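You operate a simulated robot arm through the tools that you are given. There is no shell and no other tool.

The job below is to be done with a simulated robot arm. You get a single attempt, and the scene is never put back.

## Task
Seal packs 75 and 56, then switch the sealer off again.
Fine: switch on, slide them to the slot, press the green button; the third pack stays open where it is.

It is judged by the outcome, as a careful person would: the job done as asked, and still so three seconds after it is handed in. It fails if anything else is knocked over, pushed out of place, dropped, spilled or broken. A push-on lid holds only when it is set on centred and level and pressed home; a screw cap is set on level and turned clockwise until tight.

## Robot
A 6-joint arm with a four-finger gripper, fixed in place. Base frame: the origin is at the foot of the arm, x ahead of it, y to its left, z up. Units: mm, rad, N and s.
Its first joint turns from -2.897 to 2.897 rad. Payload 3.43 kg.
Tool frame: the origin (TCP) lies between the finger pads and is the grasp point; the fingertips stand 30 mm ahead of it; z points along the fingers, y is the line along which they close. The gripper opens to 120 mm. The gripper's body begins 85 mm behind the TCP.
Orientation is that of the tool frame in the base frame, as [roll, pitch, yaw] about the fixed x, y, z axes, in that order (R = Rz(yaw) Ry(pitch) Rx(roll)). With the fingers straight down and closing along the base's y, the tool's x points along the base's -x, its y along +y and its z along -z.

## Interface
- The arm moves only by the tool play_rows. Its argument "series" is a list of rows, each an object of numbers (a shift or turn left out is 0, a gripper value left out holds the last): "wx", "wy", "wz": the turn, a rotation vector about the tool's x, y, z in rad; "x", "y", "z": the shift along the tool's x, y, z in mm; "jaw": the opening, from 0 (shut) to 1 (fully open). In form: [{"wx": .., "wy": .., "wz": .., "x": .., "y": .., "z": .., "jaw": ..}, ...]. A call has 1 to 20 rows; each row shifts and turns the commanded pose from where the row before left it, along the tool's axes as they then stand. Each row takes 0.2 s and may step no farther than 50 mm and 0.15 rad from the row before; otherwise, or with a gripper value out of range, the whole call is refused. Where a pose cannot be reached the arm comes as near as it can. A force on the tool above 40 N (or 10 N above the force at the start of the call, whichever is more), or a blocked arm, ends the call early, and 0.2 s more pass. The fingers move at their own pace and stop on an object; they squeeze with about 30 N. The grip force told is the motor's: it shows also when the fingers shut on nothing. Time passes only in rows, and 0.2 s behind the last, so rows that do not move let the fingers close. The reply holds the time, the measured pose of the TCP, the force on the tool along the base axes, the opening and the grip force, in the units named above and with some noise, with the torque about the TCP (base axes, N m) and any sound that the robot's microphone picked up.
- Cameras (640 x 400 px; columns grow to the right, rows downward): "scene" is fixed at [400.9, -499.9, 1331.1]; the picture's right is [0.84, -0.54, 0.00], its down [-0.20, -0.32, -0.93] and it looks along [0.50, 0.78, -0.38] (base axes); focal length 342 px, centre (320, 200). "wrist" rides on the gripper at [71, -17, -121] in the tool frame; the picture's right is [0.23, 0.97, 0.00], its down [-0.81, 0.19, -0.55] and it looks along [-0.54, 0.13, 0.83] (tool axes); focal length 275 px, centre (320, 200). There is no depth. A picture from a camera that has moved, and an enlarged one, comes with that camera's place and axes in the base frame and with its lens.
- grab_frame(camera): a new picture of that camera. The clock stands still meanwhile.
- zoom(camera, box): a new picture of the part [left, top, right, bottom] of that camera's present view, enlarged. The clock stands still meanwhile.
- close_job(): hands the job in; it is judged then, once.

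Places have to be worked out from the pictures, the camera data and where the tool is seen. Open the gripper and draw the arm clear of the work before you hand the job in, unless the task says otherwise.

The tools are called after ">>>" as name(argument=value, ...) on one line, values as JSON. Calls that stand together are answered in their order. play_rows: Moves the arm, as the interface text tells. Its arguments: {"type":"object","properties":{"series":{"type":"array","items":{"type":"object","properties":{"wx":{"type":"number"},"wy":{"type":"number"},"wz":{"type":"number"},"x":{"type":"number"},"y":{"type":"number"},"z":{"type":"number"},"jaw":{"type":"number"}}}}},"required":["series"]} The other tools are called the same way: grab_frame (camera) takes a picture; zoom (camera, box) takes an enlarged picture of a part of a camera's view; close_job () hands the job in.

At the start:

```text
t: 0.0
tcp_pos: [460.8, 192.2, 1237.3]
orientation: [3.141, -0.002, 3.142]
ft_force: [-0.5, 0.6, -0.1]
wrist_torque: [-0.03, 0.02, 0.01]
gripper_width: 120.0
gripper_force: 0.0
```

scene: 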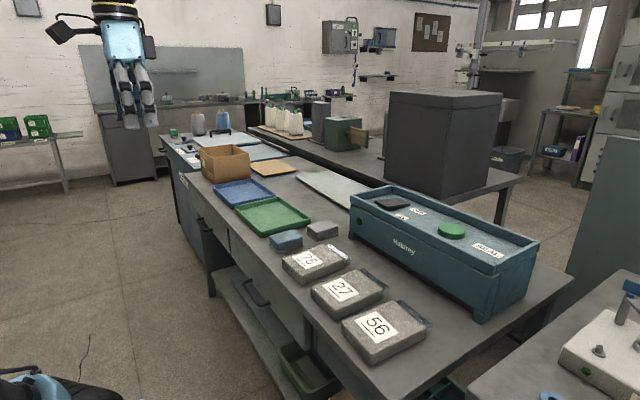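
wrist: 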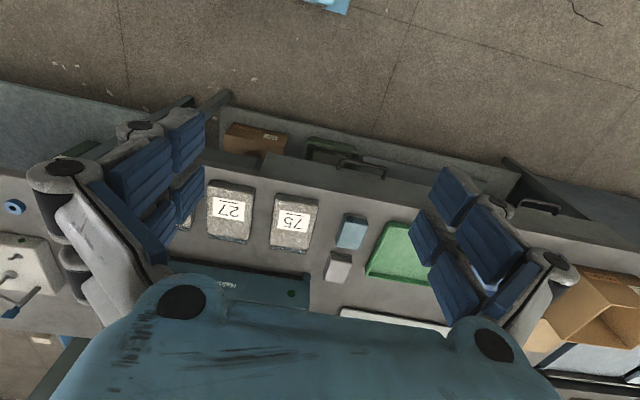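

I start by looking closely at the packs and the sealer in the fixed camera to find the switch, slot and button.

>>> zoom(camera="scene", box=[340, 170, 550, 330])

>>> zoom(camera="scene", box=[230, 200, 450, 380])

>>> zoom(camera="wrist", box=[160, 150, 400, 320])

```text
2.50 times, centred on (445, 250) of scene
camera zoom: at [400.9, -499.9, 1331.1], right [0.84, -0.54, 0.0], down [-0.2, -0.32, -0.93], along [0.5, 0.78, -0.38], focal length 854 px, centre (8, 75)
```

zoom: 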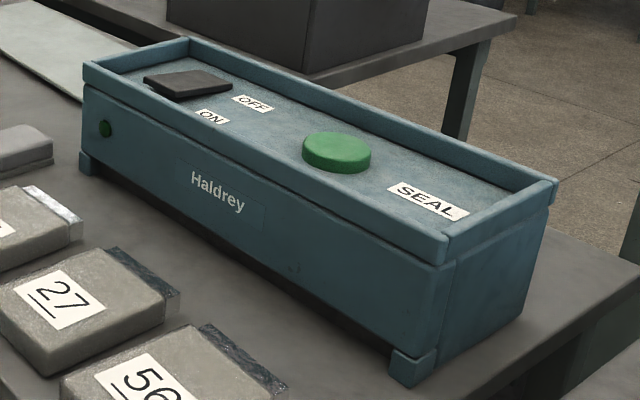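

```text
2.22 times, centred on (340, 290) of scene
camera zoom: at [400.9, -499.9, 1331.1], right [0.84, -0.54, 0.0], down [-0.2, -0.32, -0.93], along [0.5, 0.78, -0.38], focal length 759 px, centre (276, 0)
```

zoom: 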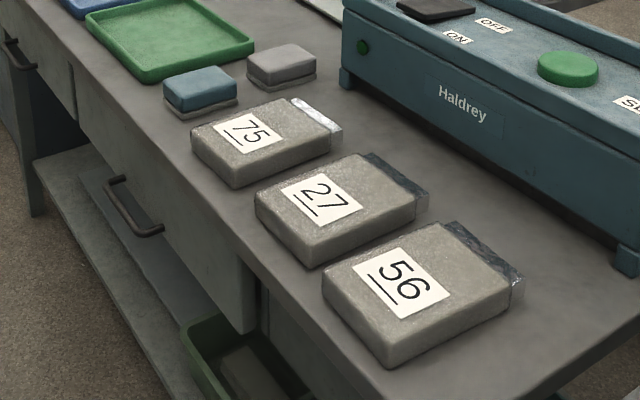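

```text
2.35 times, centred on (280, 235) of wrist
camera zoom: at [390.9, 174.8, 1357.8], right [-0.23, 0.97, 0.0], down [0.81, 0.19, 0.55], along [0.54, 0.13, -0.83], focal length 648 px, centre (414, 118)
```

zoom: 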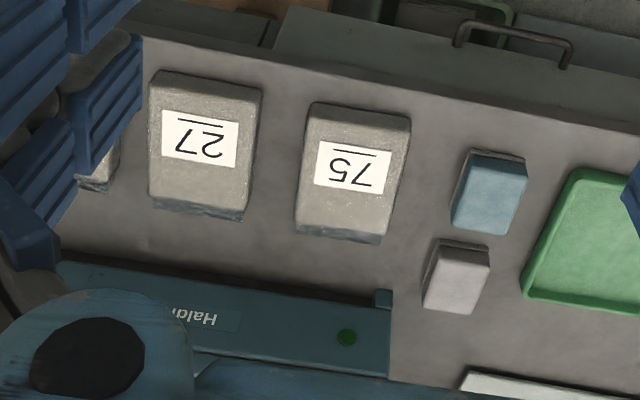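

The packs lie near x≈815, z≈820 with their open flaps facing the sealer, whose front is near x≈1045. The wrist camera needs a better view of it, so I move forward at this safe height.

>>> play_rows(series=[{"x": -45, "y": -20}, {"x": -45, "y": -20}, {"x": -45, "y": -20}, {"x": -45, "y": -20}, {"x": -45, "y": -20}, {"x": -45, "y": -20}, {"x": 0, "y": 0}])

>>> grab_frame(camera="wrist")

```text
t: 1.6
tcp_pos: [717.6, 68.6, 1243.6]
orientation: [3.141, 0.012, 3.142]
ft_force: [-0.2, 0.3, 0.8]
wrist_torque: [0.03, -0.03, -0.03]
gripper_width: 120.0
gripper_force: 0.0
```

```text
taken
camera wrist: at [646.4, 52.7, 1362.6], right [-0.23, 0.97, 0.0], down [0.8, 0.19, 0.56], along [0.55, 0.13, -0.83], focal length 275 px, centre (320, 200)
```

wrist: 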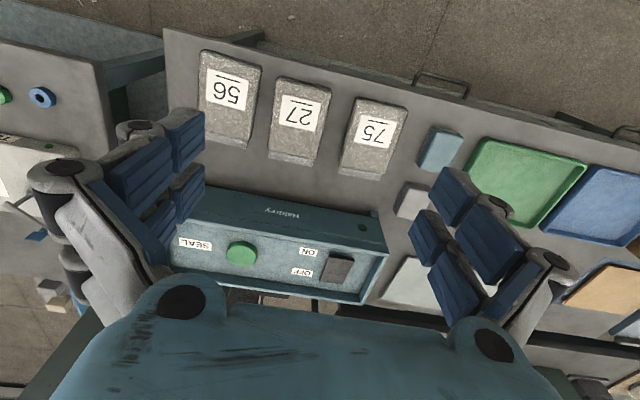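

The whole sealer is now visible between the fingers: dark rocker beside ON/OFF, green SEAL button. I zoom in for detail.

>>> zoom(camera="wrist", box=[160, 170, 400, 310])

>>> zoom(camera="wrist", box=[180, 30, 420, 190])

>>> play_rows(series=[{"x": 0}, {"x": 0}])

>>> grab_frame(camera="scene")

```text
2.67 times, centred on (280, 240) of wrist
camera zoom: at [646.4, 52.7, 1362.6], right [-0.23, 0.97, 0.0], down [0.8, 0.19, 0.56], along [0.55, 0.13, -0.83], focal length 734 px, centre (427, 93)
```

zoom: 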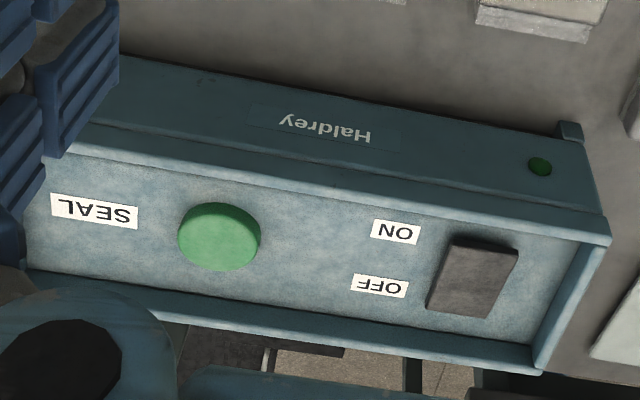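

```text
2.50 times, centred on (300, 110) of wrist
camera zoom: at [646.4, 52.7, 1362.6], right [-0.23, 0.97, 0.0], down [0.8, 0.19, 0.56], along [0.55, 0.13, -0.83], focal length 688 px, centre (370, 425)
```

zoom: 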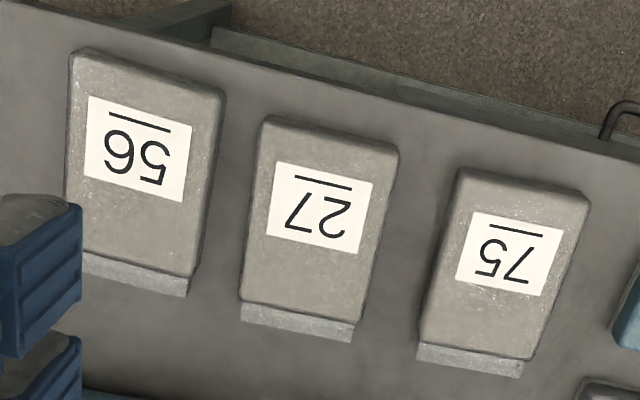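

```text
t: 2.2
tcp_pos: [719.0, 70.0, 1243.5]
orientation: [3.14, 0.009, -3.14]
ft_force: [0.3, -0.4, -0.7]
wrist_torque: [0.01, 0.02, -0.03]
gripper_width: 120.4
gripper_force: 0.0
```

```text
taken
```

scene: 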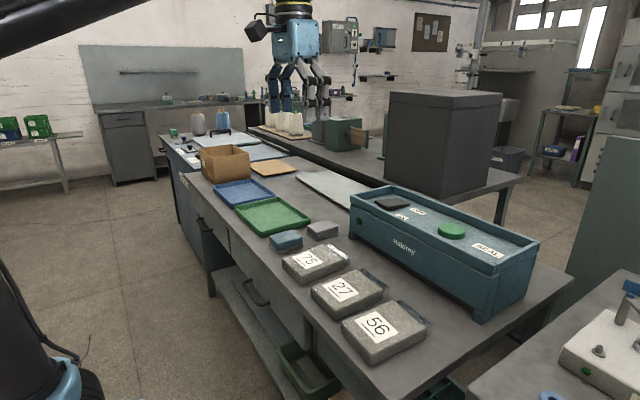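

The sealer's top is at z≈912, rocker centre ≈(1120, 205), ON side nearer the robot, and button ≈(1117, −17, 920). That is beyond straight-down reach, so I go down a bit and tilt the fingers forward, checking the sign of the tilt first.

>>> play_rows(series=[{"z": 45, "y": 5}, {"z": 45, "y": 5}, {"z": 45, "y": 5}, {"z": 45, "y": 5}, {"wy": -0.14}, {"wy": -0.14}, {"x": 0}])

```text
t: 3.8
tcp_pos: [717.0, 91.7, 1066.3]
orientation: [3.139, 0.291, 3.141]
ft_force: [0.0, -0.3, -0.5]
wrist_torque: [0.0, 0.0, -0.06]
gripper_width: 120.1
gripper_force: 0.0
```

The tilt goes the right way (pitch +0.29 = fingers forward). I keep tilting to about 50° and take a look at the front of the sealer.

>>> play_rows(series=[{"wy": -0.145}, {"wy": -0.145}, {"wy": -0.145}, {"wy": -0.145}, {"x": 0}])

>>> grab_frame(camera="wrist")

>>> grab_frame(camera="scene")

```text
t: 5.0
tcp_pos: [717.9, 91.9, 1065.9]
orientation: [3.138, 0.873, 3.14]
ft_force: [-0.8, 0.1, 0.0]
wrist_torque: [0.02, -0.04, -0.01]
gripper_width: 120.0
gripper_force: 0.1
```

```text
taken
camera wrist: at [581.1, 75.3, 1088.5], right [-0.15, 0.97, -0.17], down [0.1, 0.19, 0.98], along [0.98, 0.13, -0.12], focal length 275 px, centre (320, 200)
```

wrist: 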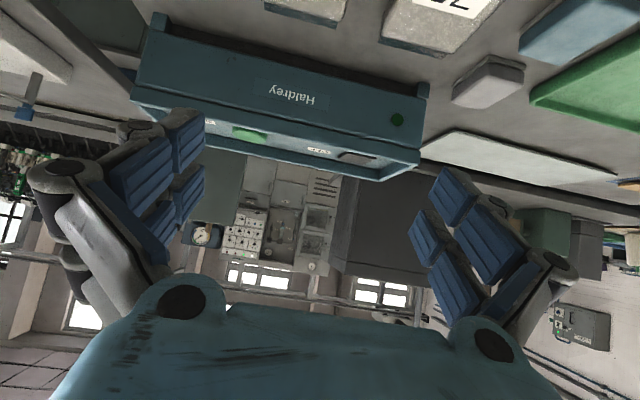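

```text
taken
```

scene: 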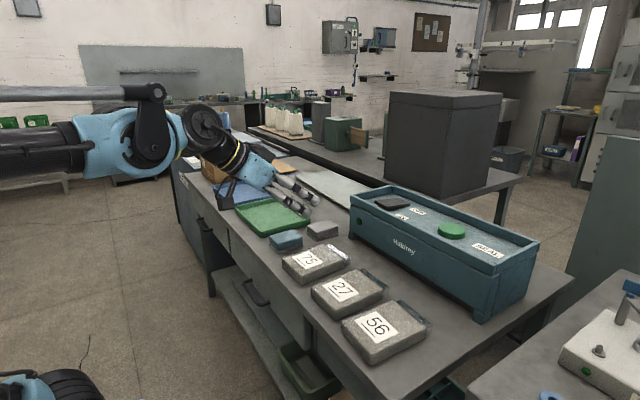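

>>> zoom(camera="wrist", box=[120, 0, 440, 190])

```text
2.00 times, centred on (280, 95) of wrist
camera zoom: at [581.1, 75.3, 1088.5], right [-0.15, 0.97, -0.17], down [0.1, 0.19, 0.98], along [0.98, 0.13, -0.12], focal length 551 px, centre (400, 410)
```

zoom: 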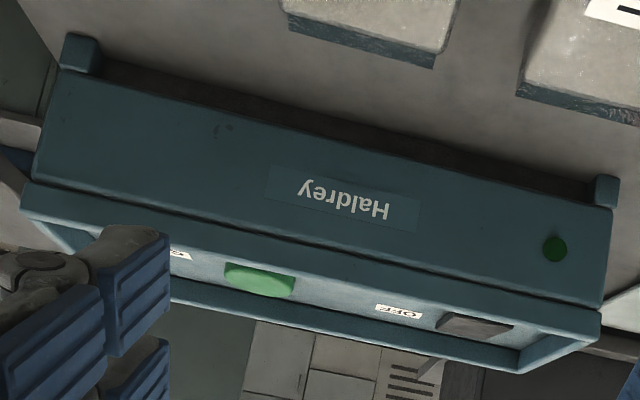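

The slot is the dark gap (z≈773 to 809) under the front face between the two feet (inner edges y≈−172 and 278), front at x≈1044. I close the fingers and move to hover above the ON half of the rocker.

>>> play_rows(series=[{"x": -21.8, "y": 13.9, "z": 38.8, "jaw": 0}, {"x": -21.8, "y": 13.9, "z": 38.8}, {"x": -21.8, "y": 13.9, "z": 38.8}, {"x": -21.8, "y": 13.9, "z": 38.8}, {"x": -21.8, "y": 13.9, "z": 38.8}, {"x": -21.8, "y": 13.9, "z": 38.8}, {"x": -21.8, "y": 13.9, "z": 38.8}, {"x": -21.8, "y": 13.9, "z": 38.8}, {"x": 0}])

>>> grab_frame(camera="wrist")

>>> zoom(camera="scene", box=[330, 150, 550, 310])

```text
t: 7.0
tcp_pos: [1067.2, 200.7, 998.5]
orientation: [3.139, 0.871, 3.14]
ft_force: [-1.5, -0.6, 0.3]
wrist_torque: [-0.04, 0.0, -0.01]
gripper_width: 0.0
gripper_force: 29.9
```

```text
taken
camera wrist: at [930.6, 184.0, 1021.9], right [-0.15, 0.97, -0.17], down [0.1, 0.19, 0.98], along [0.98, 0.13, -0.12], focal length 275 px, centre (320, 200)
```

wrist: 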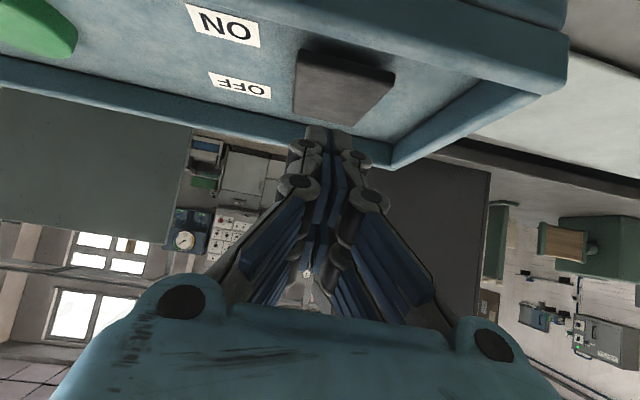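

```text
2.50 times, centred on (440, 230) of scene
camera zoom: at [400.9, -499.9, 1331.1], right [0.84, -0.54, 0.0], down [-0.2, -0.32, -0.93], along [0.5, 0.78, -0.38], focal length 854 px, centre (20, 125)
```

zoom: 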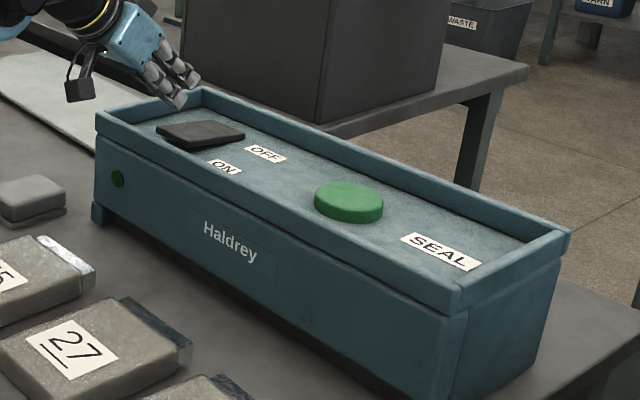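

The arm reaches this spot. I zoom in to fix the rocker's edges relative to the fingertips.

>>> zoom(camera="wrist", box=[180, 0, 420, 150])

>>> zoom(camera="scene", box=[350, 160, 450, 230])

```text
2.67 times, centred on (300, 75) of wrist
camera zoom: at [930.6, 184.0, 1021.9], right [-0.15, 0.97, -0.17], down [0.1, 0.19, 0.98], along [0.98, 0.13, -0.12], focal length 734 px, centre (373, 533)
```

zoom: 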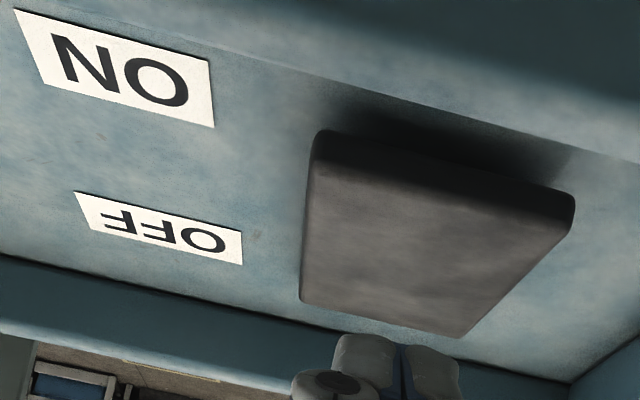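

```text
5.71 times, centred on (400, 195) of scene
camera zoom: at [400.9, -499.9, 1331.1], right [0.84, -0.54, 0.0], down [-0.2, -0.32, -0.93], along [0.5, 0.78, -0.38], focal length 1952 px, centre (-137, 229)
```

zoom: 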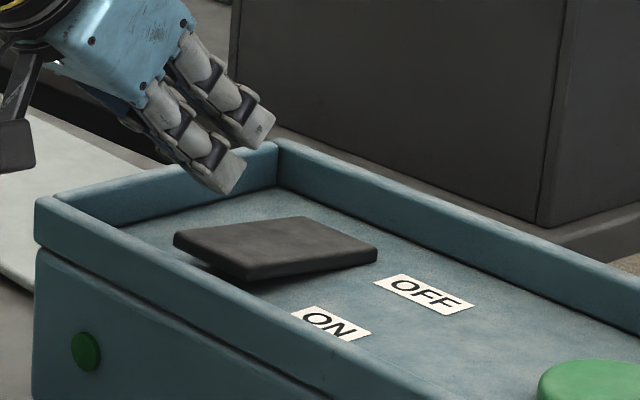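

Triangulated: plate z≈909.5, rocker x≈1079–1172, y≈176–236, with the raised ON end top at z≈929. I lower the tips onto the ON end in small steps.

>>> play_rows(series=[{"x": 21.6, "y": 4, "z": 28.7}, {"x": 3.83, "z": 3.22}, {"x": 3.83, "z": 3.22}, {"x": 3.83, "z": 3.22}, {"x": 0}])

>>> zoom(camera="scene", box=[350, 160, 450, 230])

```text
t: 8.2
tcp_pos: [1075.8, 206.0, 953.3]
orientation: [3.137, 0.874, 3.14]
ft_force: [11.8, -1.3, 38.3]
wrist_torque: [-0.04, -0.6, 0.01]
gripper_width: 5.9
gripper_force: 33.2
```

```text
5.71 times, centred on (400, 195) of scene
camera zoom: at [400.9, -499.9, 1331.1], right [0.84, -0.54, 0.0], down [-0.2, -0.32, -0.93], along [0.5, 0.78, -0.38], focal length 1952 px, centre (-137, 229)
```

zoom: 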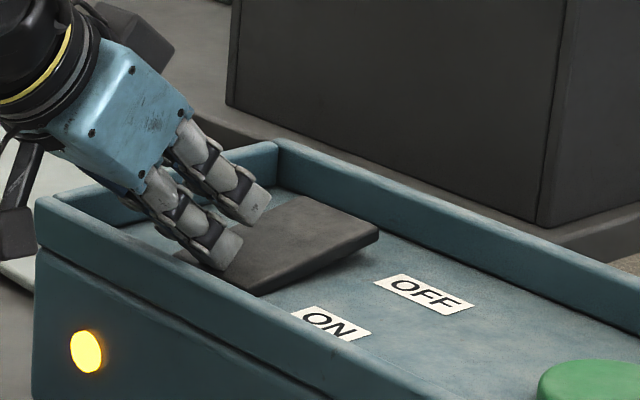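

The lamp is lit: the sealer is on. I lift off and check that it stays on.

>>> play_rows(series=[{"x": -36, "z": -30.3}, {"x": -36, "z": -30.3}, {"x": 0}])

>>> zoom(camera="scene", box=[330, 150, 550, 310])

>>> grab_frame(camera="wrist")

```text
t: 9.0
tcp_pos: [1075.8, 206.5, 1041.9]
orientation: [3.138, 0.871, 3.14]
ft_force: [0.3, 1.5, -0.2]
wrist_torque: [0.0, 0.03, -0.01]
gripper_width: 0.0
gripper_force: 33.1
```

```text
2.50 times, centred on (440, 230) of scene
camera zoom: at [400.9, -499.9, 1331.1], right [0.84, -0.54, 0.0], down [-0.2, -0.32, -0.93], along [0.5, 0.78, -0.38], focal length 854 px, centre (20, 125)
```

zoom: 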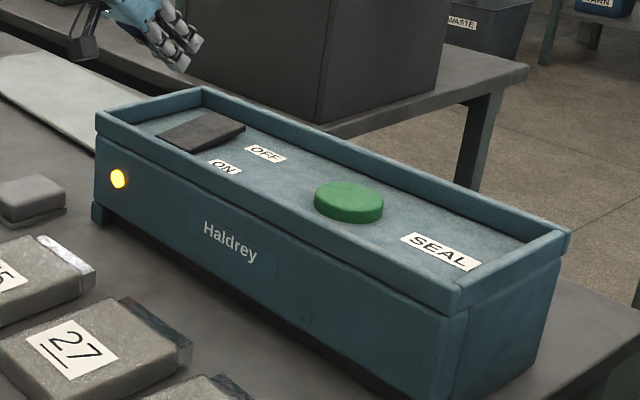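

```text
taken
camera wrist: at [937.7, 190.6, 1064.6], right [-0.15, 0.97, -0.17], down [0.1, 0.19, 0.98], along [0.98, 0.13, -0.13], focal length 275 px, centre (320, 200)
```

wrist: 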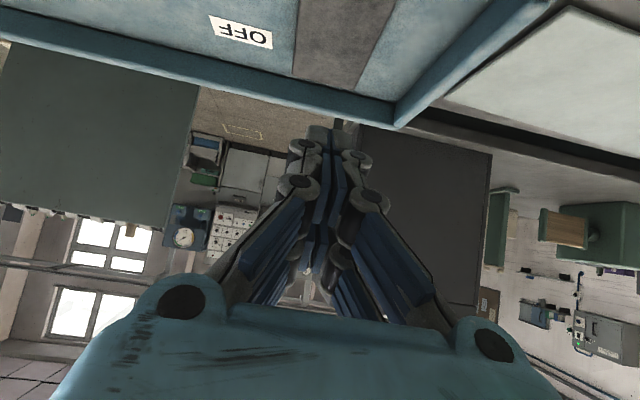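

The sealer is on and the lamp stays lit. I retract over the packs, bring the tool vertical and take a picture for exact pack positions.

>>> play_rows(series=[{"x": 31.3, "y": -0.5, "z": -37.1}, {"x": 31.3, "y": -0.5, "z": -37.1}, {"x": 31.3, "y": -0.5, "z": -37.1}, {"x": 31.3, "y": -0.5, "z": -37.1}, {"x": 31.3, "y": -0.5, "z": -37.1}, {"x": 31.3, "y": -0.5, "z": -37.1}, {"x": 31.3, "y": -0.5, "z": -37.1}, {"wy": 0.145}, {"wy": 0.145}, {"wy": 0.145}, {"wy": 0.145}, {"wy": 0.145}, {"wy": 0.146}, {"x": 0}])

>>> grab_frame(camera="wrist")

```text
t: 12.0
tcp_pos: [735.9, 202.5, 1044.9]
orientation: [3.14, -0.002, -3.141]
ft_force: [0.9, -0.5, -0.4]
wrist_torque: [-0.02, -0.03, 0.03]
gripper_width: 0.0
gripper_force: 33.2
```

```text
taken
camera wrist: at [665.7, 186.7, 1163.7], right [-0.23, 0.97, 0.0], down [0.81, 0.19, 0.55], along [0.54, 0.13, -0.83], focal length 275 px, centre (320, 200)
```

wrist: 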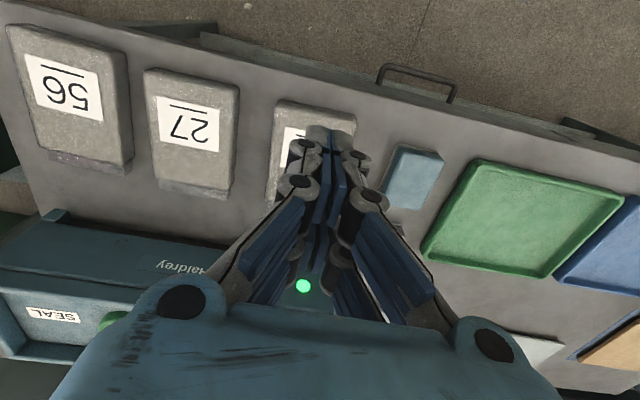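

>>> zoom(camera="wrist", box=[240, 60, 480, 220])

>>> zoom(camera="wrist", box=[0, 0, 260, 220])

>>> zoom(camera="scene", box=[270, 230, 430, 370])

```text
2.50 times, centred on (360, 140) of wrist
camera zoom: at [665.7, 186.7, 1163.7], right [-0.23, 0.97, 0.0], down [0.81, 0.19, 0.55], along [0.54, 0.13, -0.83], focal length 688 px, centre (220, 350)
```

zoom: 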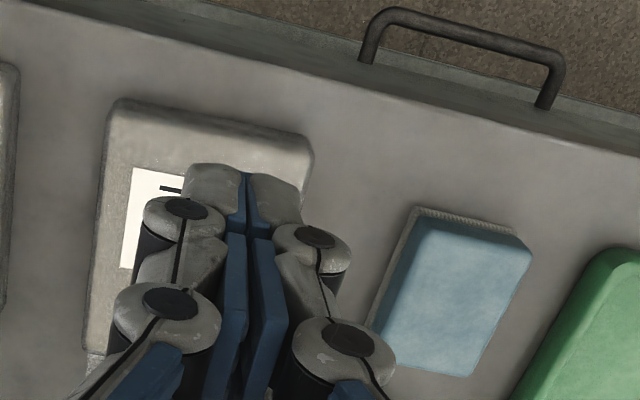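

```text
1.82 times, centred on (130, 110) of wrist
camera zoom: at [665.7, 186.7, 1163.7], right [-0.23, 0.97, 0.0], down [0.81, 0.19, 0.55], along [0.54, 0.13, -0.83], focal length 500 px, centre (666, 364)
```

zoom: 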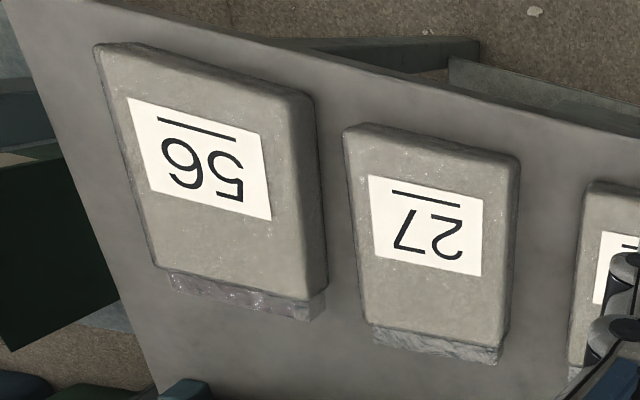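

```text
2.86 times, centred on (350, 300) of scene
camera zoom: at [400.9, -499.9, 1331.1], right [0.84, -0.54, 0.0], down [-0.2, -0.32, -0.93], along [0.5, 0.78, -0.38], focal length 976 px, centre (234, -86)
```

zoom: 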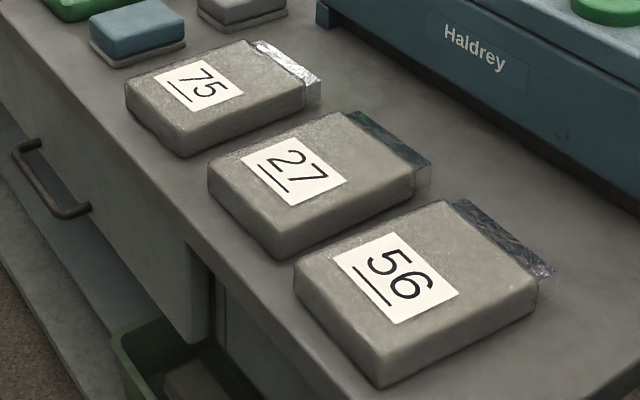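

Pack 75 spans about x 760–903, y 153–256 (centre y≈205), top z≈820; pack 56 about x 750–892, centre y≈−88. I'll push each from behind with two finger contacts; opening to ~50 mm and lowering behind pack 75.

>>> play_rows(series=[{"x": 3, "y": 2.5, "jaw": 0.42}, {"z": 45}, {"z": 45}, {"z": 45}, {"z": 45}, {"z": 40}, {"x": 0}])

>>> grab_frame(camera="wrist")

>>> zoom(camera="scene", box=[240, 190, 440, 330])

```text
t: 13.6
tcp_pos: [731.4, 208.6, 823.2]
orientation: [3.141, -0.001, -3.141]
ft_force: [-0.3, -0.3, -0.2]
wrist_torque: [-0.03, -0.02, -0.03]
gripper_width: 50.4
gripper_force: 0.0
```

```text
taken
camera wrist: at [660.8, 192.2, 943.7], right [-0.23, 0.97, 0.0], down [0.81, 0.19, 0.55], along [0.54, 0.13, -0.83], focal length 275 px, centre (320, 200)
```

wrist: 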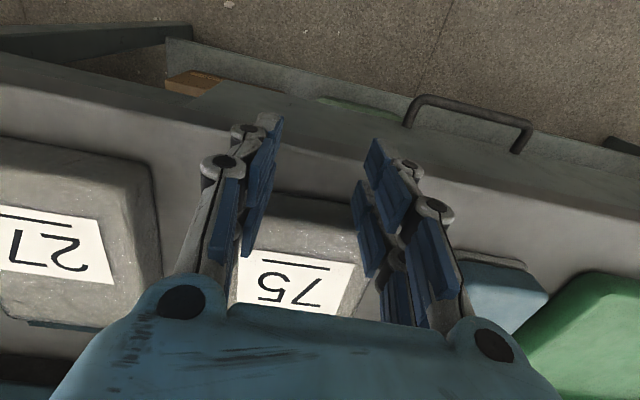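

```text
2.86 times, centred on (340, 260) of scene
camera zoom: at [400.9, -499.9, 1331.1], right [0.84, -0.54, 0.0], down [-0.2, -0.32, -0.93], along [0.5, 0.78, -0.38], focal length 976 px, centre (263, 29)
```

zoom: 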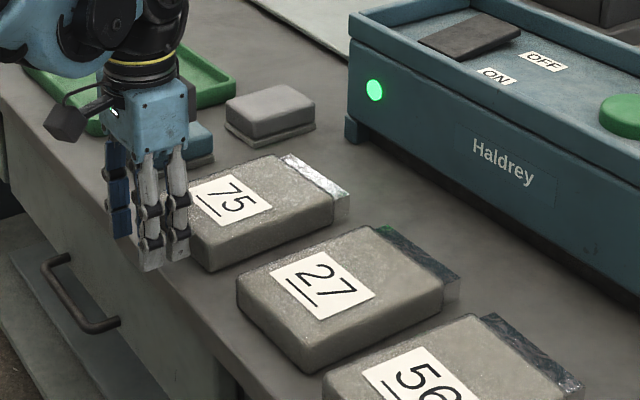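

The lamp has turned from amber to green, so the sealer is warmed up and ready. The fingers are behind pack 75; I push it gently forward about 100 mm and look.

>>> play_rows(series=[{"x": -10}, {"x": -10}, {"x": -10}, {"x": -10}, {"x": -10}, {"x": -10}, {"x": -10}, {"x": -10}, {"x": -10}, {"x": -10}, {"x": 0}])

>>> grab_frame(camera="wrist")

>>> zoom(camera="scene", box=[260, 190, 460, 330])

```text
t: 16.0
tcp_pos: [832.7, 206.0, 822.5]
orientation: [3.14, 0.0, 3.141]
ft_force: [-0.3, 0.3, -0.4]
wrist_torque: [0.0, 0.01, -0.01]
gripper_width: 50.7
gripper_force: 0.0
```

```text
taken
camera wrist: at [762.1, 189.3, 942.7], right [-0.23, 0.97, 0.0], down [0.81, 0.19, 0.55], along [0.54, 0.13, -0.83], focal length 275 px, centre (320, 200)
```

wrist: 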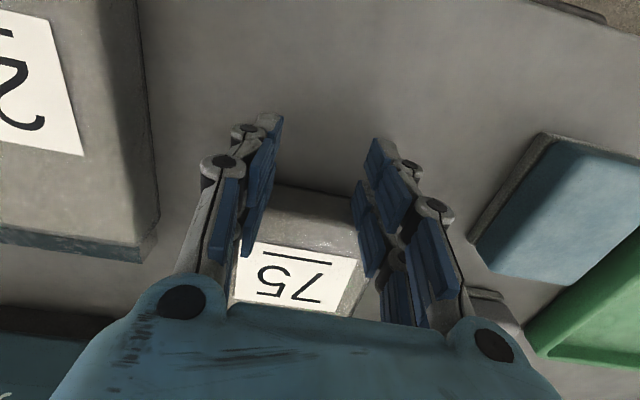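

```text
2.86 times, centred on (360, 260) of scene
camera zoom: at [400.9, -499.9, 1331.1], right [0.84, -0.54, 0.0], down [-0.2, -0.32, -0.93], along [0.5, 0.78, -0.38], focal length 976 px, centre (206, 29)
```

zoom: 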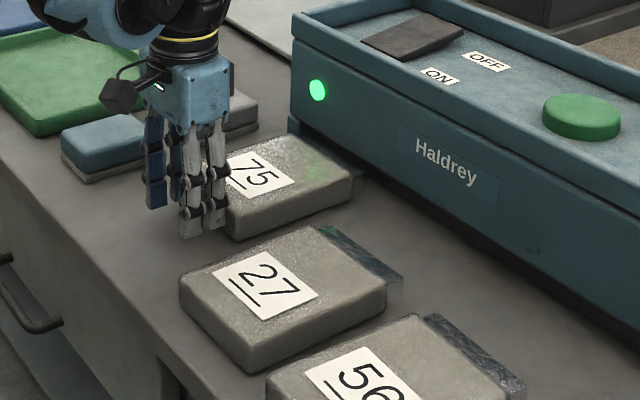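

>>> zoom(camera="scene", box=[330, 215, 410, 270])

```text
7.27 times, centred on (370, 242) of scene
camera zoom: at [400.9, -499.9, 1331.1], right [0.84, -0.54, 0.0], down [-0.2, -0.32, -0.93], along [0.5, 0.78, -0.38], focal length 2484 px, centre (-44, -109)
```

zoom: 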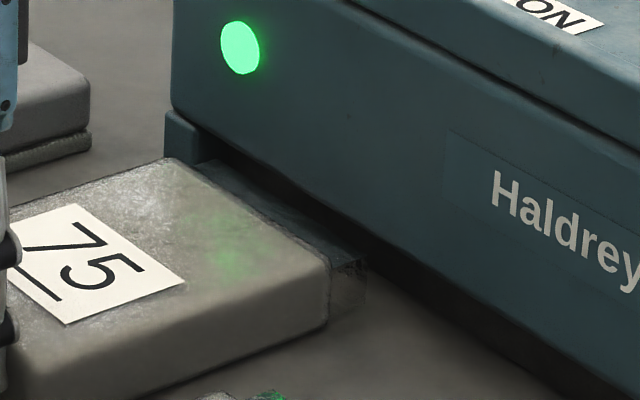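

Pack 75 is square to the sealer with its front at x≈991; the film mouth is just short of the slot. I push a further 25 mm in small steps and watch the force.

>>> play_rows(series=[{"x": -5}, {"x": -5}, {"x": -5}, {"x": -5}, {"x": -5}, {"x": 0}])

>>> zoom(camera="scene", box=[330, 215, 410, 270])

```text
t: 17.4
tcp_pos: [855.6, 207.4, 822.9]
orientation: [3.141, 0.0, -3.139]
ft_force: [-38.3, -1.6, -4.1]
wrist_torque: [0.01, 1.01, -0.44]
gripper_width: 50.4
gripper_force: 0.1
```

```text
7.27 times, centred on (370, 242) of scene
camera zoom: at [400.9, -499.9, 1331.1], right [0.84, -0.54, 0.0], down [-0.2, -0.32, -0.93], along [0.5, 0.78, -0.38], focal length 2484 px, centre (-44, -109)
```

zoom: 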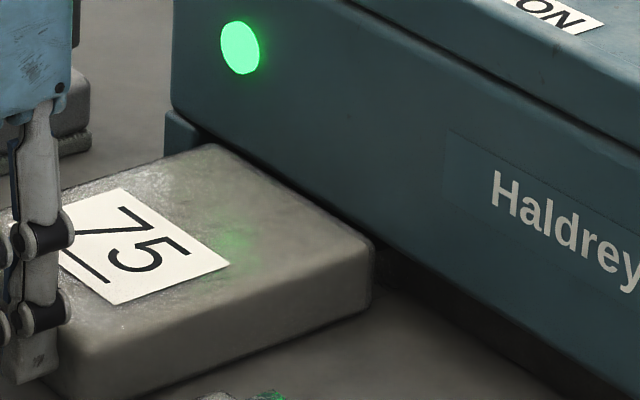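

Force rose to 38 N: the pack is seated against the sealer, whose position is unchanged. I back off, lift, and check pack 75.

>>> play_rows(series=[{"x": 10}, {"x": 15}, {"z": -40}, {"z": -45}, {"z": -45}, {"x": 40, "y": -28}, {"x": 40, "y": -28}, {"y": -48}, {"y": -48}, {"y": -48}, {"y": -48}, {"y": -47}, {"x": 0}])

>>> zoom(camera="scene", box=[300, 200, 460, 330])

>>> grab_frame(camera="wrist")

```text
t: 20.2
tcp_pos: [752.8, -89.3, 950.5]
orientation: [3.141, -0.001, -3.141]
ft_force: [1.2, -0.1, -0.2]
wrist_torque: [0.01, 0.02, 0.0]
gripper_width: 50.4
gripper_force: 0.1
```

```text
3.08 times, centred on (380, 265) of scene
camera zoom: at [400.9, -499.9, 1331.1], right [0.84, -0.54, 0.0], down [-0.2, -0.32, -0.93], along [0.5, 0.78, -0.38], focal length 1051 px, centre (135, 0)
```

zoom: 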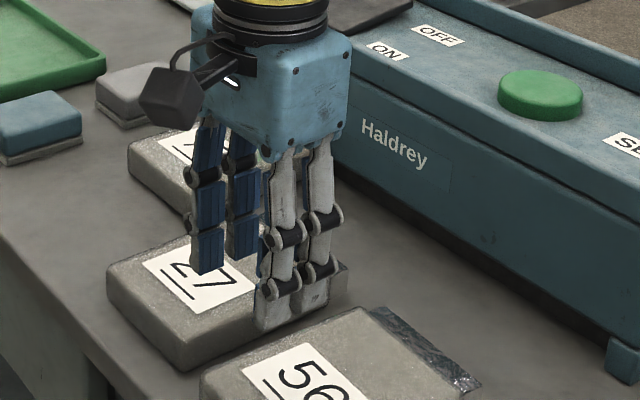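

```text
taken
camera wrist: at [683.5, -106.7, 1070.5], right [-0.23, 0.97, 0.0], down [0.81, 0.19, 0.55], along [0.54, 0.13, -0.83], focal length 275 px, centre (320, 200)
```

wrist: 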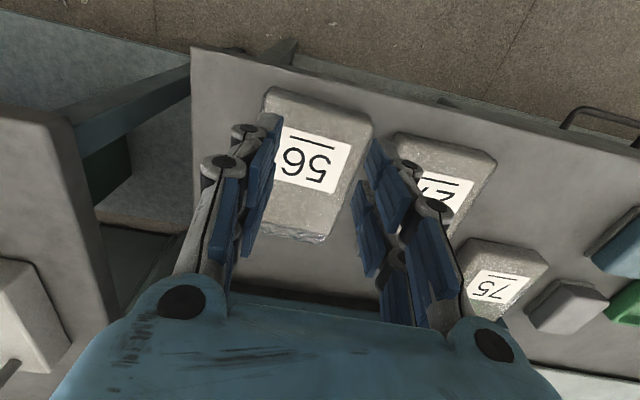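

I check pack 56's exact pose from this view before lowering behind it.

>>> zoom(camera="wrist", box=[230, 70, 400, 260])

```text
2.11 times, centred on (315, 165) of wrist
camera zoom: at [683.5, -106.7, 1070.5], right [-0.23, 0.97, 0.0], down [0.81, 0.19, 0.55], along [0.54, 0.13, -0.83], focal length 580 px, centre (330, 274)
```

zoom: 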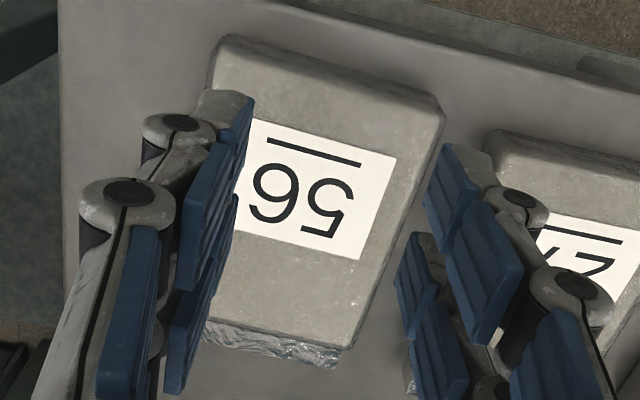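

Pack 56 is square: rear x≈751, y −142 to −40. I move back to x≈726, lower behind it, and push it forward ~110 mm.

>>> play_rows(series=[{"x": 27}, {"z": 42}, {"z": 43}, {"z": 42}, {"x": 0}])

>>> zoom(camera="scene", box=[270, 200, 470, 360])

```text
t: 21.2
tcp_pos: [719.1, -88.2, 847.9]
orientation: [3.141, 0.013, -3.141]
ft_force: [2.1, 0.0, -0.3]
wrist_torque: [0.03, 0.17, -0.02]
gripper_width: 5.6
gripper_force: 11.4
stopped in row 4: the force on the tool passed its limit at 108 N (the readings are from after the stop); the commanded pose is now the measured one
```

```text
2.50 times, centred on (370, 280) of scene
camera zoom: at [400.9, -499.9, 1331.1], right [0.84, -0.54, 0.0], down [-0.2, -0.32, -0.93], along [0.5, 0.78, -0.38], focal length 854 px, centre (195, 0)
```

zoom: 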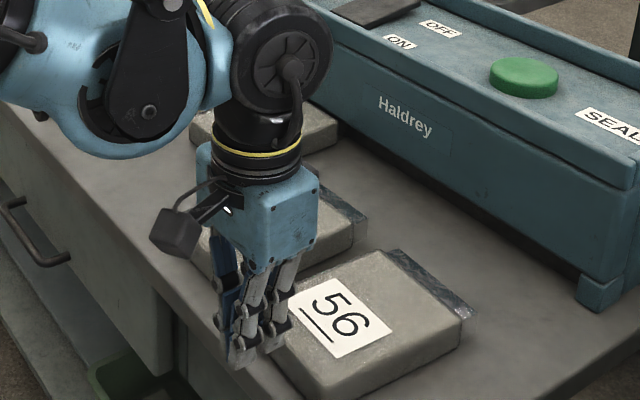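

The descent stopped on a 108 N force with the fingers pushed to 5.6 mm — something was touched. I look carefully before moving on.

>>> grab_frame(camera="wrist")

>>> zoom(camera="scene", box=[320, 260, 420, 350])

>>> grab_frame(camera="scene")

```text
taken
camera wrist: at [647.3, -105.6, 968.2], right [-0.23, 0.97, 0.0], down [0.8, 0.19, 0.56], along [0.55, 0.13, -0.83], focal length 275 px, centre (320, 200)
```

wrist: 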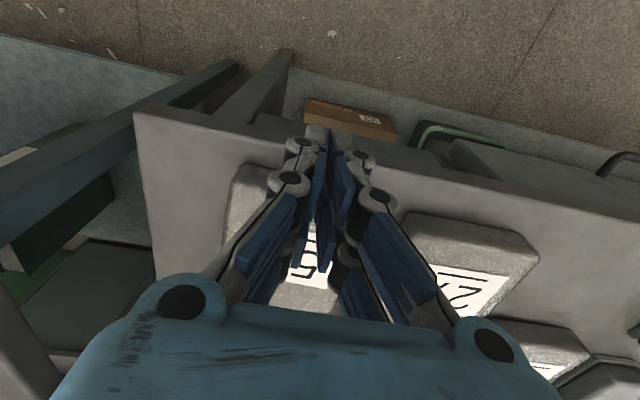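

```text
4.44 times, centred on (370, 305) of scene
camera zoom: at [400.9, -499.9, 1331.1], right [0.84, -0.54, 0.0], down [-0.2, -0.32, -0.93], along [0.5, 0.78, -0.38], focal length 1518 px, centre (98, -267)
```

zoom: 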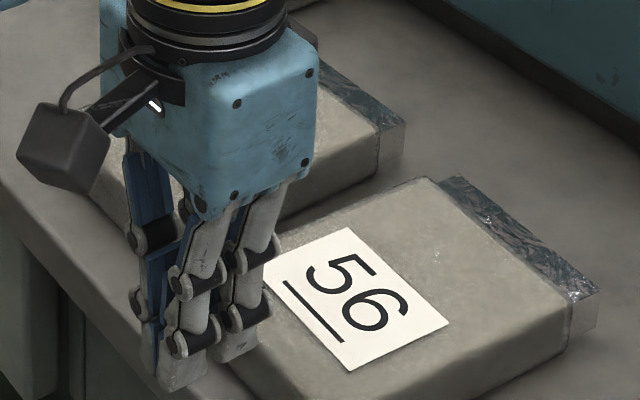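

```text
taken
```

scene: 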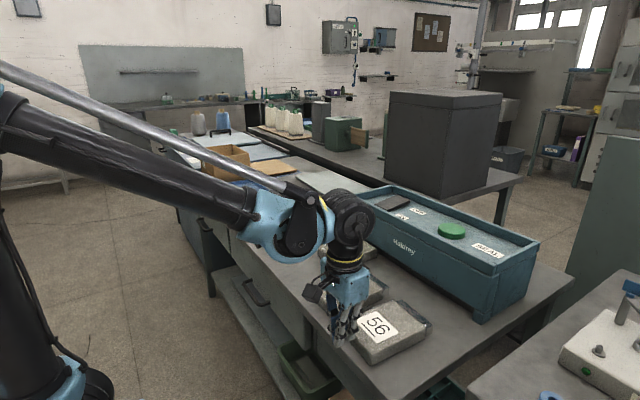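

>>> zoom(camera="wrist", box=[220, 100, 420, 300])

>>> play_rows(series=[{"x": 0}])

```text
2.00 times, centred on (320, 200) of wrist
camera zoom: at [647.3, -105.6, 968.2], right [-0.23, 0.97, 0.0], down [0.8, 0.19, 0.56], along [0.55, 0.13, -0.83], focal length 551 px, centre (320, 200)
```

zoom: 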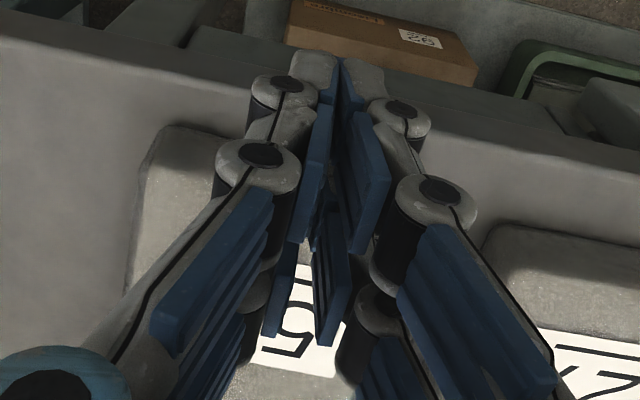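

```text
t: 21.6
tcp_pos: [717.6, -89.1, 849.4]
orientation: [3.141, 0.011, -3.142]
ft_force: [0.7, -0.1, 0.1]
wrist_torque: [0.01, 0.05, -0.02]
gripper_width: 50.6
gripper_force: 0.1
```

The fingers evidently span about ±25 mm along tool x (two finger pairs), so their front caught pack 56's rear top edge; the pack looks unmoved and the jaws have recovered. I back off 14 mm and lower slowly.

>>> play_rows(series=[{"x": 14}, {"x": 0}, {"z": 8}, {"z": 8}, {"z": 8}, {"x": 0}])

>>> grab_frame(camera="wrist")

>>> zoom(camera="scene", box=[290, 250, 450, 380])

```text
t: 23.0
tcp_pos: [705.1, -90.5, 825.3]
orientation: [3.14, 0.012, 3.141]
ft_force: [-1.5, 0.6, 0.5]
wrist_torque: [-0.01, -0.04, 0.0]
gripper_width: 50.4
gripper_force: 0.1
```

```text
taken
camera wrist: at [634.2, -106.1, 944.0], right [-0.23, 0.97, 0.0], down [0.8, 0.19, 0.56], along [0.55, 0.13, -0.83], focal length 275 px, centre (320, 200)
```

wrist: 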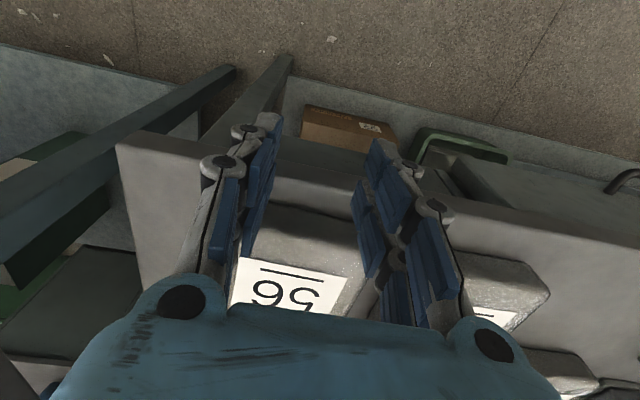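

```text
3.08 times, centred on (370, 315) of scene
camera zoom: at [400.9, -499.9, 1331.1], right [0.84, -0.54, 0.0], down [-0.2, -0.32, -0.93], along [0.5, 0.78, -0.38], focal length 1051 px, centre (166, -154)
```

zoom: 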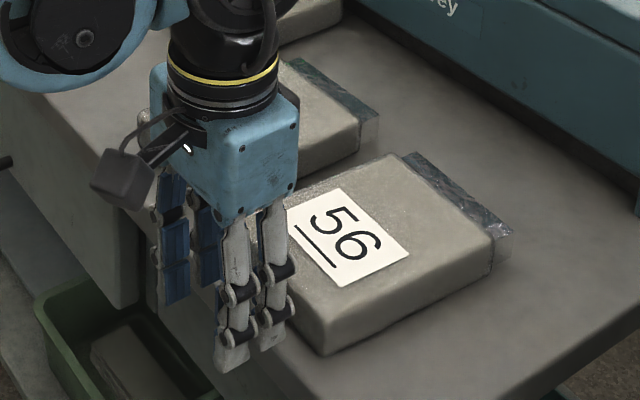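

Lowered cleanly behind pack 56. I level the tool and push forward 125 mm (pack 75 seated at TCP x≈855).

>>> play_rows(series=[{"wy": 0.012}, {"x": -10}, {"x": -10}, {"x": -10}, {"x": -10}, {"x": -10}, {"x": -10}, {"x": -10}, {"x": -10}, {"x": -10}, {"x": -10}, {"x": -10}, {"x": -10}, {"x": 0}])

>>> zoom(camera="scene", box=[300, 220, 500, 350])

```text
t: 26.0
tcp_pos: [825.2, -89.7, 825.1]
orientation: [3.14, 0.001, 3.14]
ft_force: [-0.8, 0.3, -0.4]
wrist_torque: [0.02, -0.05, 0.03]
gripper_width: 50.4
gripper_force: 0.1
```

```text
3.08 times, centred on (400, 285) of scene
camera zoom: at [400.9, -499.9, 1331.1], right [0.84, -0.54, 0.0], down [-0.2, -0.32, -0.93], along [0.5, 0.78, -0.38], focal length 1051 px, centre (74, -62)
```

zoom: 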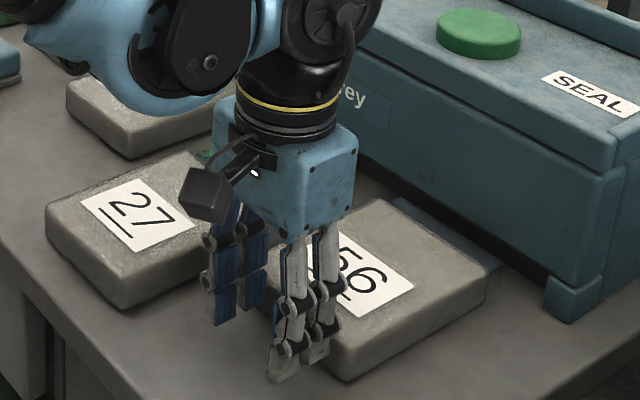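

Pack 56 approaches the slot squarely. I continue 20 mm, then creep.

>>> play_rows(series=[{"x": -5}, {"x": -5}, {"x": -5}, {"x": -5}, {"x": -3}, {"x": 0}])

>>> zoom(camera="scene", box=[380, 240, 500, 330])

```text
t: 27.4
tcp_pos: [847.2, -89.8, 825.3]
orientation: [3.14, 0.001, -3.141]
ft_force: [-1.0, 0.7, 0.7]
wrist_torque: [-0.01, 0.05, -0.02]
gripper_width: 50.6
gripper_force: 0.2
```

```text
4.44 times, centred on (440, 285) of scene
camera zoom: at [400.9, -499.9, 1331.1], right [0.84, -0.54, 0.0], down [-0.2, -0.32, -0.93], along [0.5, 0.78, -0.38], focal length 1518 px, centre (-213, -178)
```

zoom: 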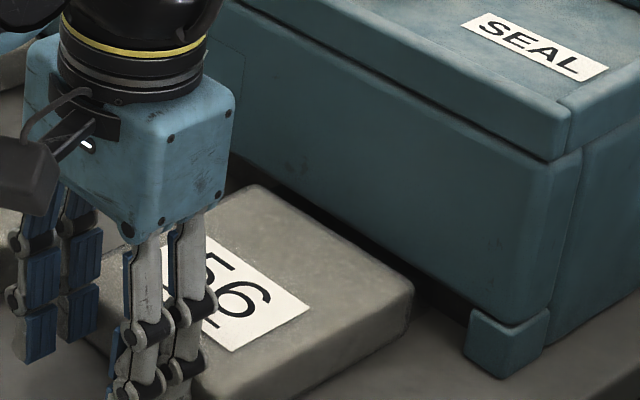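

The mouth is entering the slot with no resistance yet; I creep in 2 mm steps until it seats.

>>> play_rows(series=[{"x": -2}, {"x": -2}, {"x": -2}, {"x": 0}])

```text
t: 28.4
tcp_pos: [854.8, -88.5, 824.5]
orientation: [3.138, 0.0, 3.141]
ft_force: [-0.4, -0.2, 0.6]
wrist_torque: [0.02, 0.03, 0.0]
gripper_width: 50.3
gripper_force: 0.1
```

>>> play_rows(series=[{"x": -2}, {"x": -1.5}, {"x": 0}])

>>> zoom(camera="scene", box=[380, 240, 500, 330])

```text
t: 29.2
tcp_pos: [856.3, -90.9, 824.4]
orientation: [3.14, -0.001, 3.141]
ft_force: [-31.5, -1.0, -4.4]
wrist_torque: [0.02, 0.86, -0.09]
gripper_width: 50.1
gripper_force: 0.0
```

```text
4.44 times, centred on (440, 285) of scene
camera zoom: at [400.9, -499.9, 1331.1], right [0.84, -0.54, 0.0], down [-0.2, -0.32, -0.93], along [0.5, 0.78, -0.38], focal length 1518 px, centre (-213, -178)
```

zoom: 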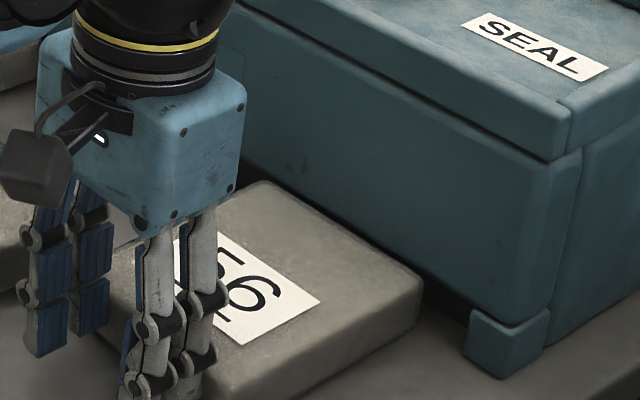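

Pack 56 is seated too (31 N contact). I back away, rise and view both packs from above.

>>> play_rows(series=[{"x": 10}, {"x": 15}, {"z": -45}, {"z": -45}, {"z": -45}, {"z": -45}, {"z": -45}, {"x": 40, "y": 25}, {"x": 40, "y": 25}, {"x": 40, "y": 25}, {"x": 0}])

>>> grab_frame(camera="wrist")

>>> grab_frame(camera="scene")

```text
t: 31.6
tcp_pos: [712.6, -14.8, 1049.4]
orientation: [3.142, 0.0, -3.14]
ft_force: [1.0, 0.0, -0.3]
wrist_torque: [0.01, 0.03, 0.0]
gripper_width: 50.6
gripper_force: 0.1
```

```text
taken
camera wrist: at [641.3, -30.9, 1169.4], right [-0.23, 0.97, 0.0], down [0.81, 0.19, 0.55], along [0.54, 0.13, -0.83], focal length 275 px, centre (320, 200)
```

wrist: 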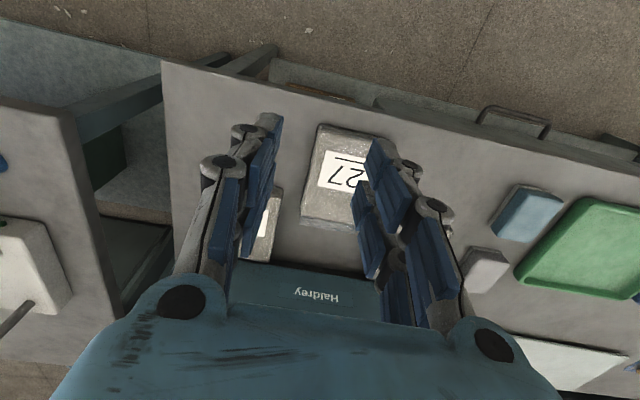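

```text
taken
```

scene: 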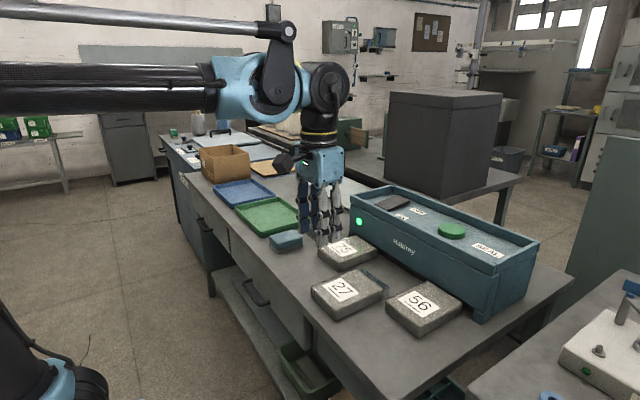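

>>> zoom(camera="scene", box=[300, 180, 560, 345])

>>> zoom(camera="scene", box=[310, 215, 410, 285])

>>> zoom(camera="scene", box=[380, 255, 500, 340])

```text
2.42 times, centred on (430, 262) of scene
camera zoom: at [400.9, -499.9, 1331.1], right [0.84, -0.54, 0.0], down [-0.2, -0.32, -0.93], along [0.5, 0.78, -0.38], focal length 828 px, centre (53, 48)
```

zoom: 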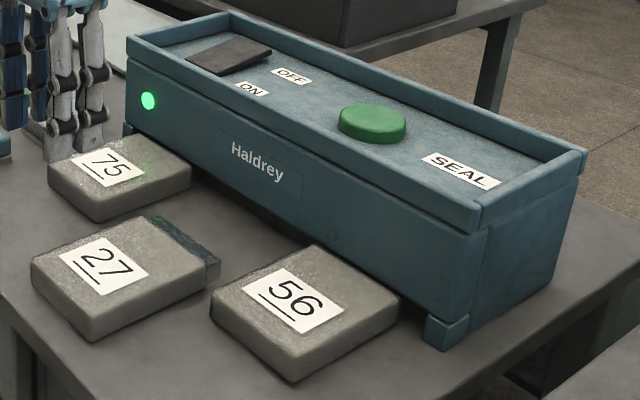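

```text
5.71 times, centred on (360, 250) of scene
camera zoom: at [400.9, -499.9, 1331.1], right [0.84, -0.54, 0.0], down [-0.2, -0.32, -0.93], along [0.5, 0.78, -0.38], focal length 1952 px, centre (91, -86)
```

zoom: 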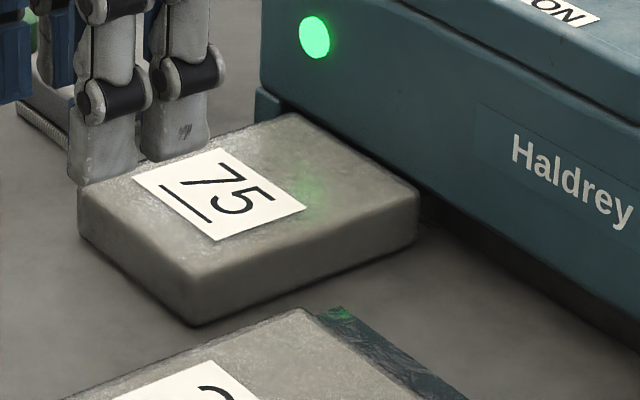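

```text
4.71 times, centred on (440, 298) of scene
camera zoom: at [400.9, -499.9, 1331.1], right [0.84, -0.54, 0.0], down [-0.2, -0.32, -0.93], along [0.5, 0.78, -0.38], focal length 1608 px, centre (-245, -259)
```

zoom: 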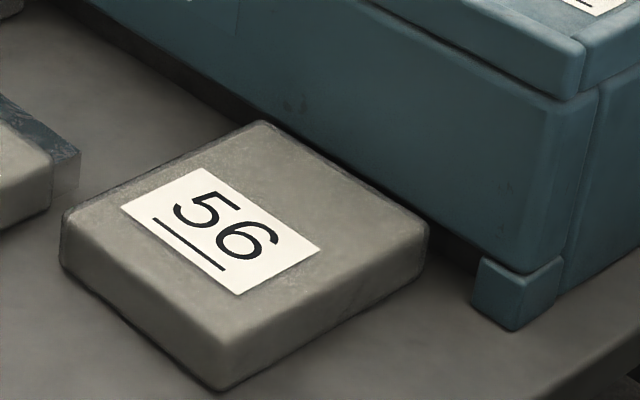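

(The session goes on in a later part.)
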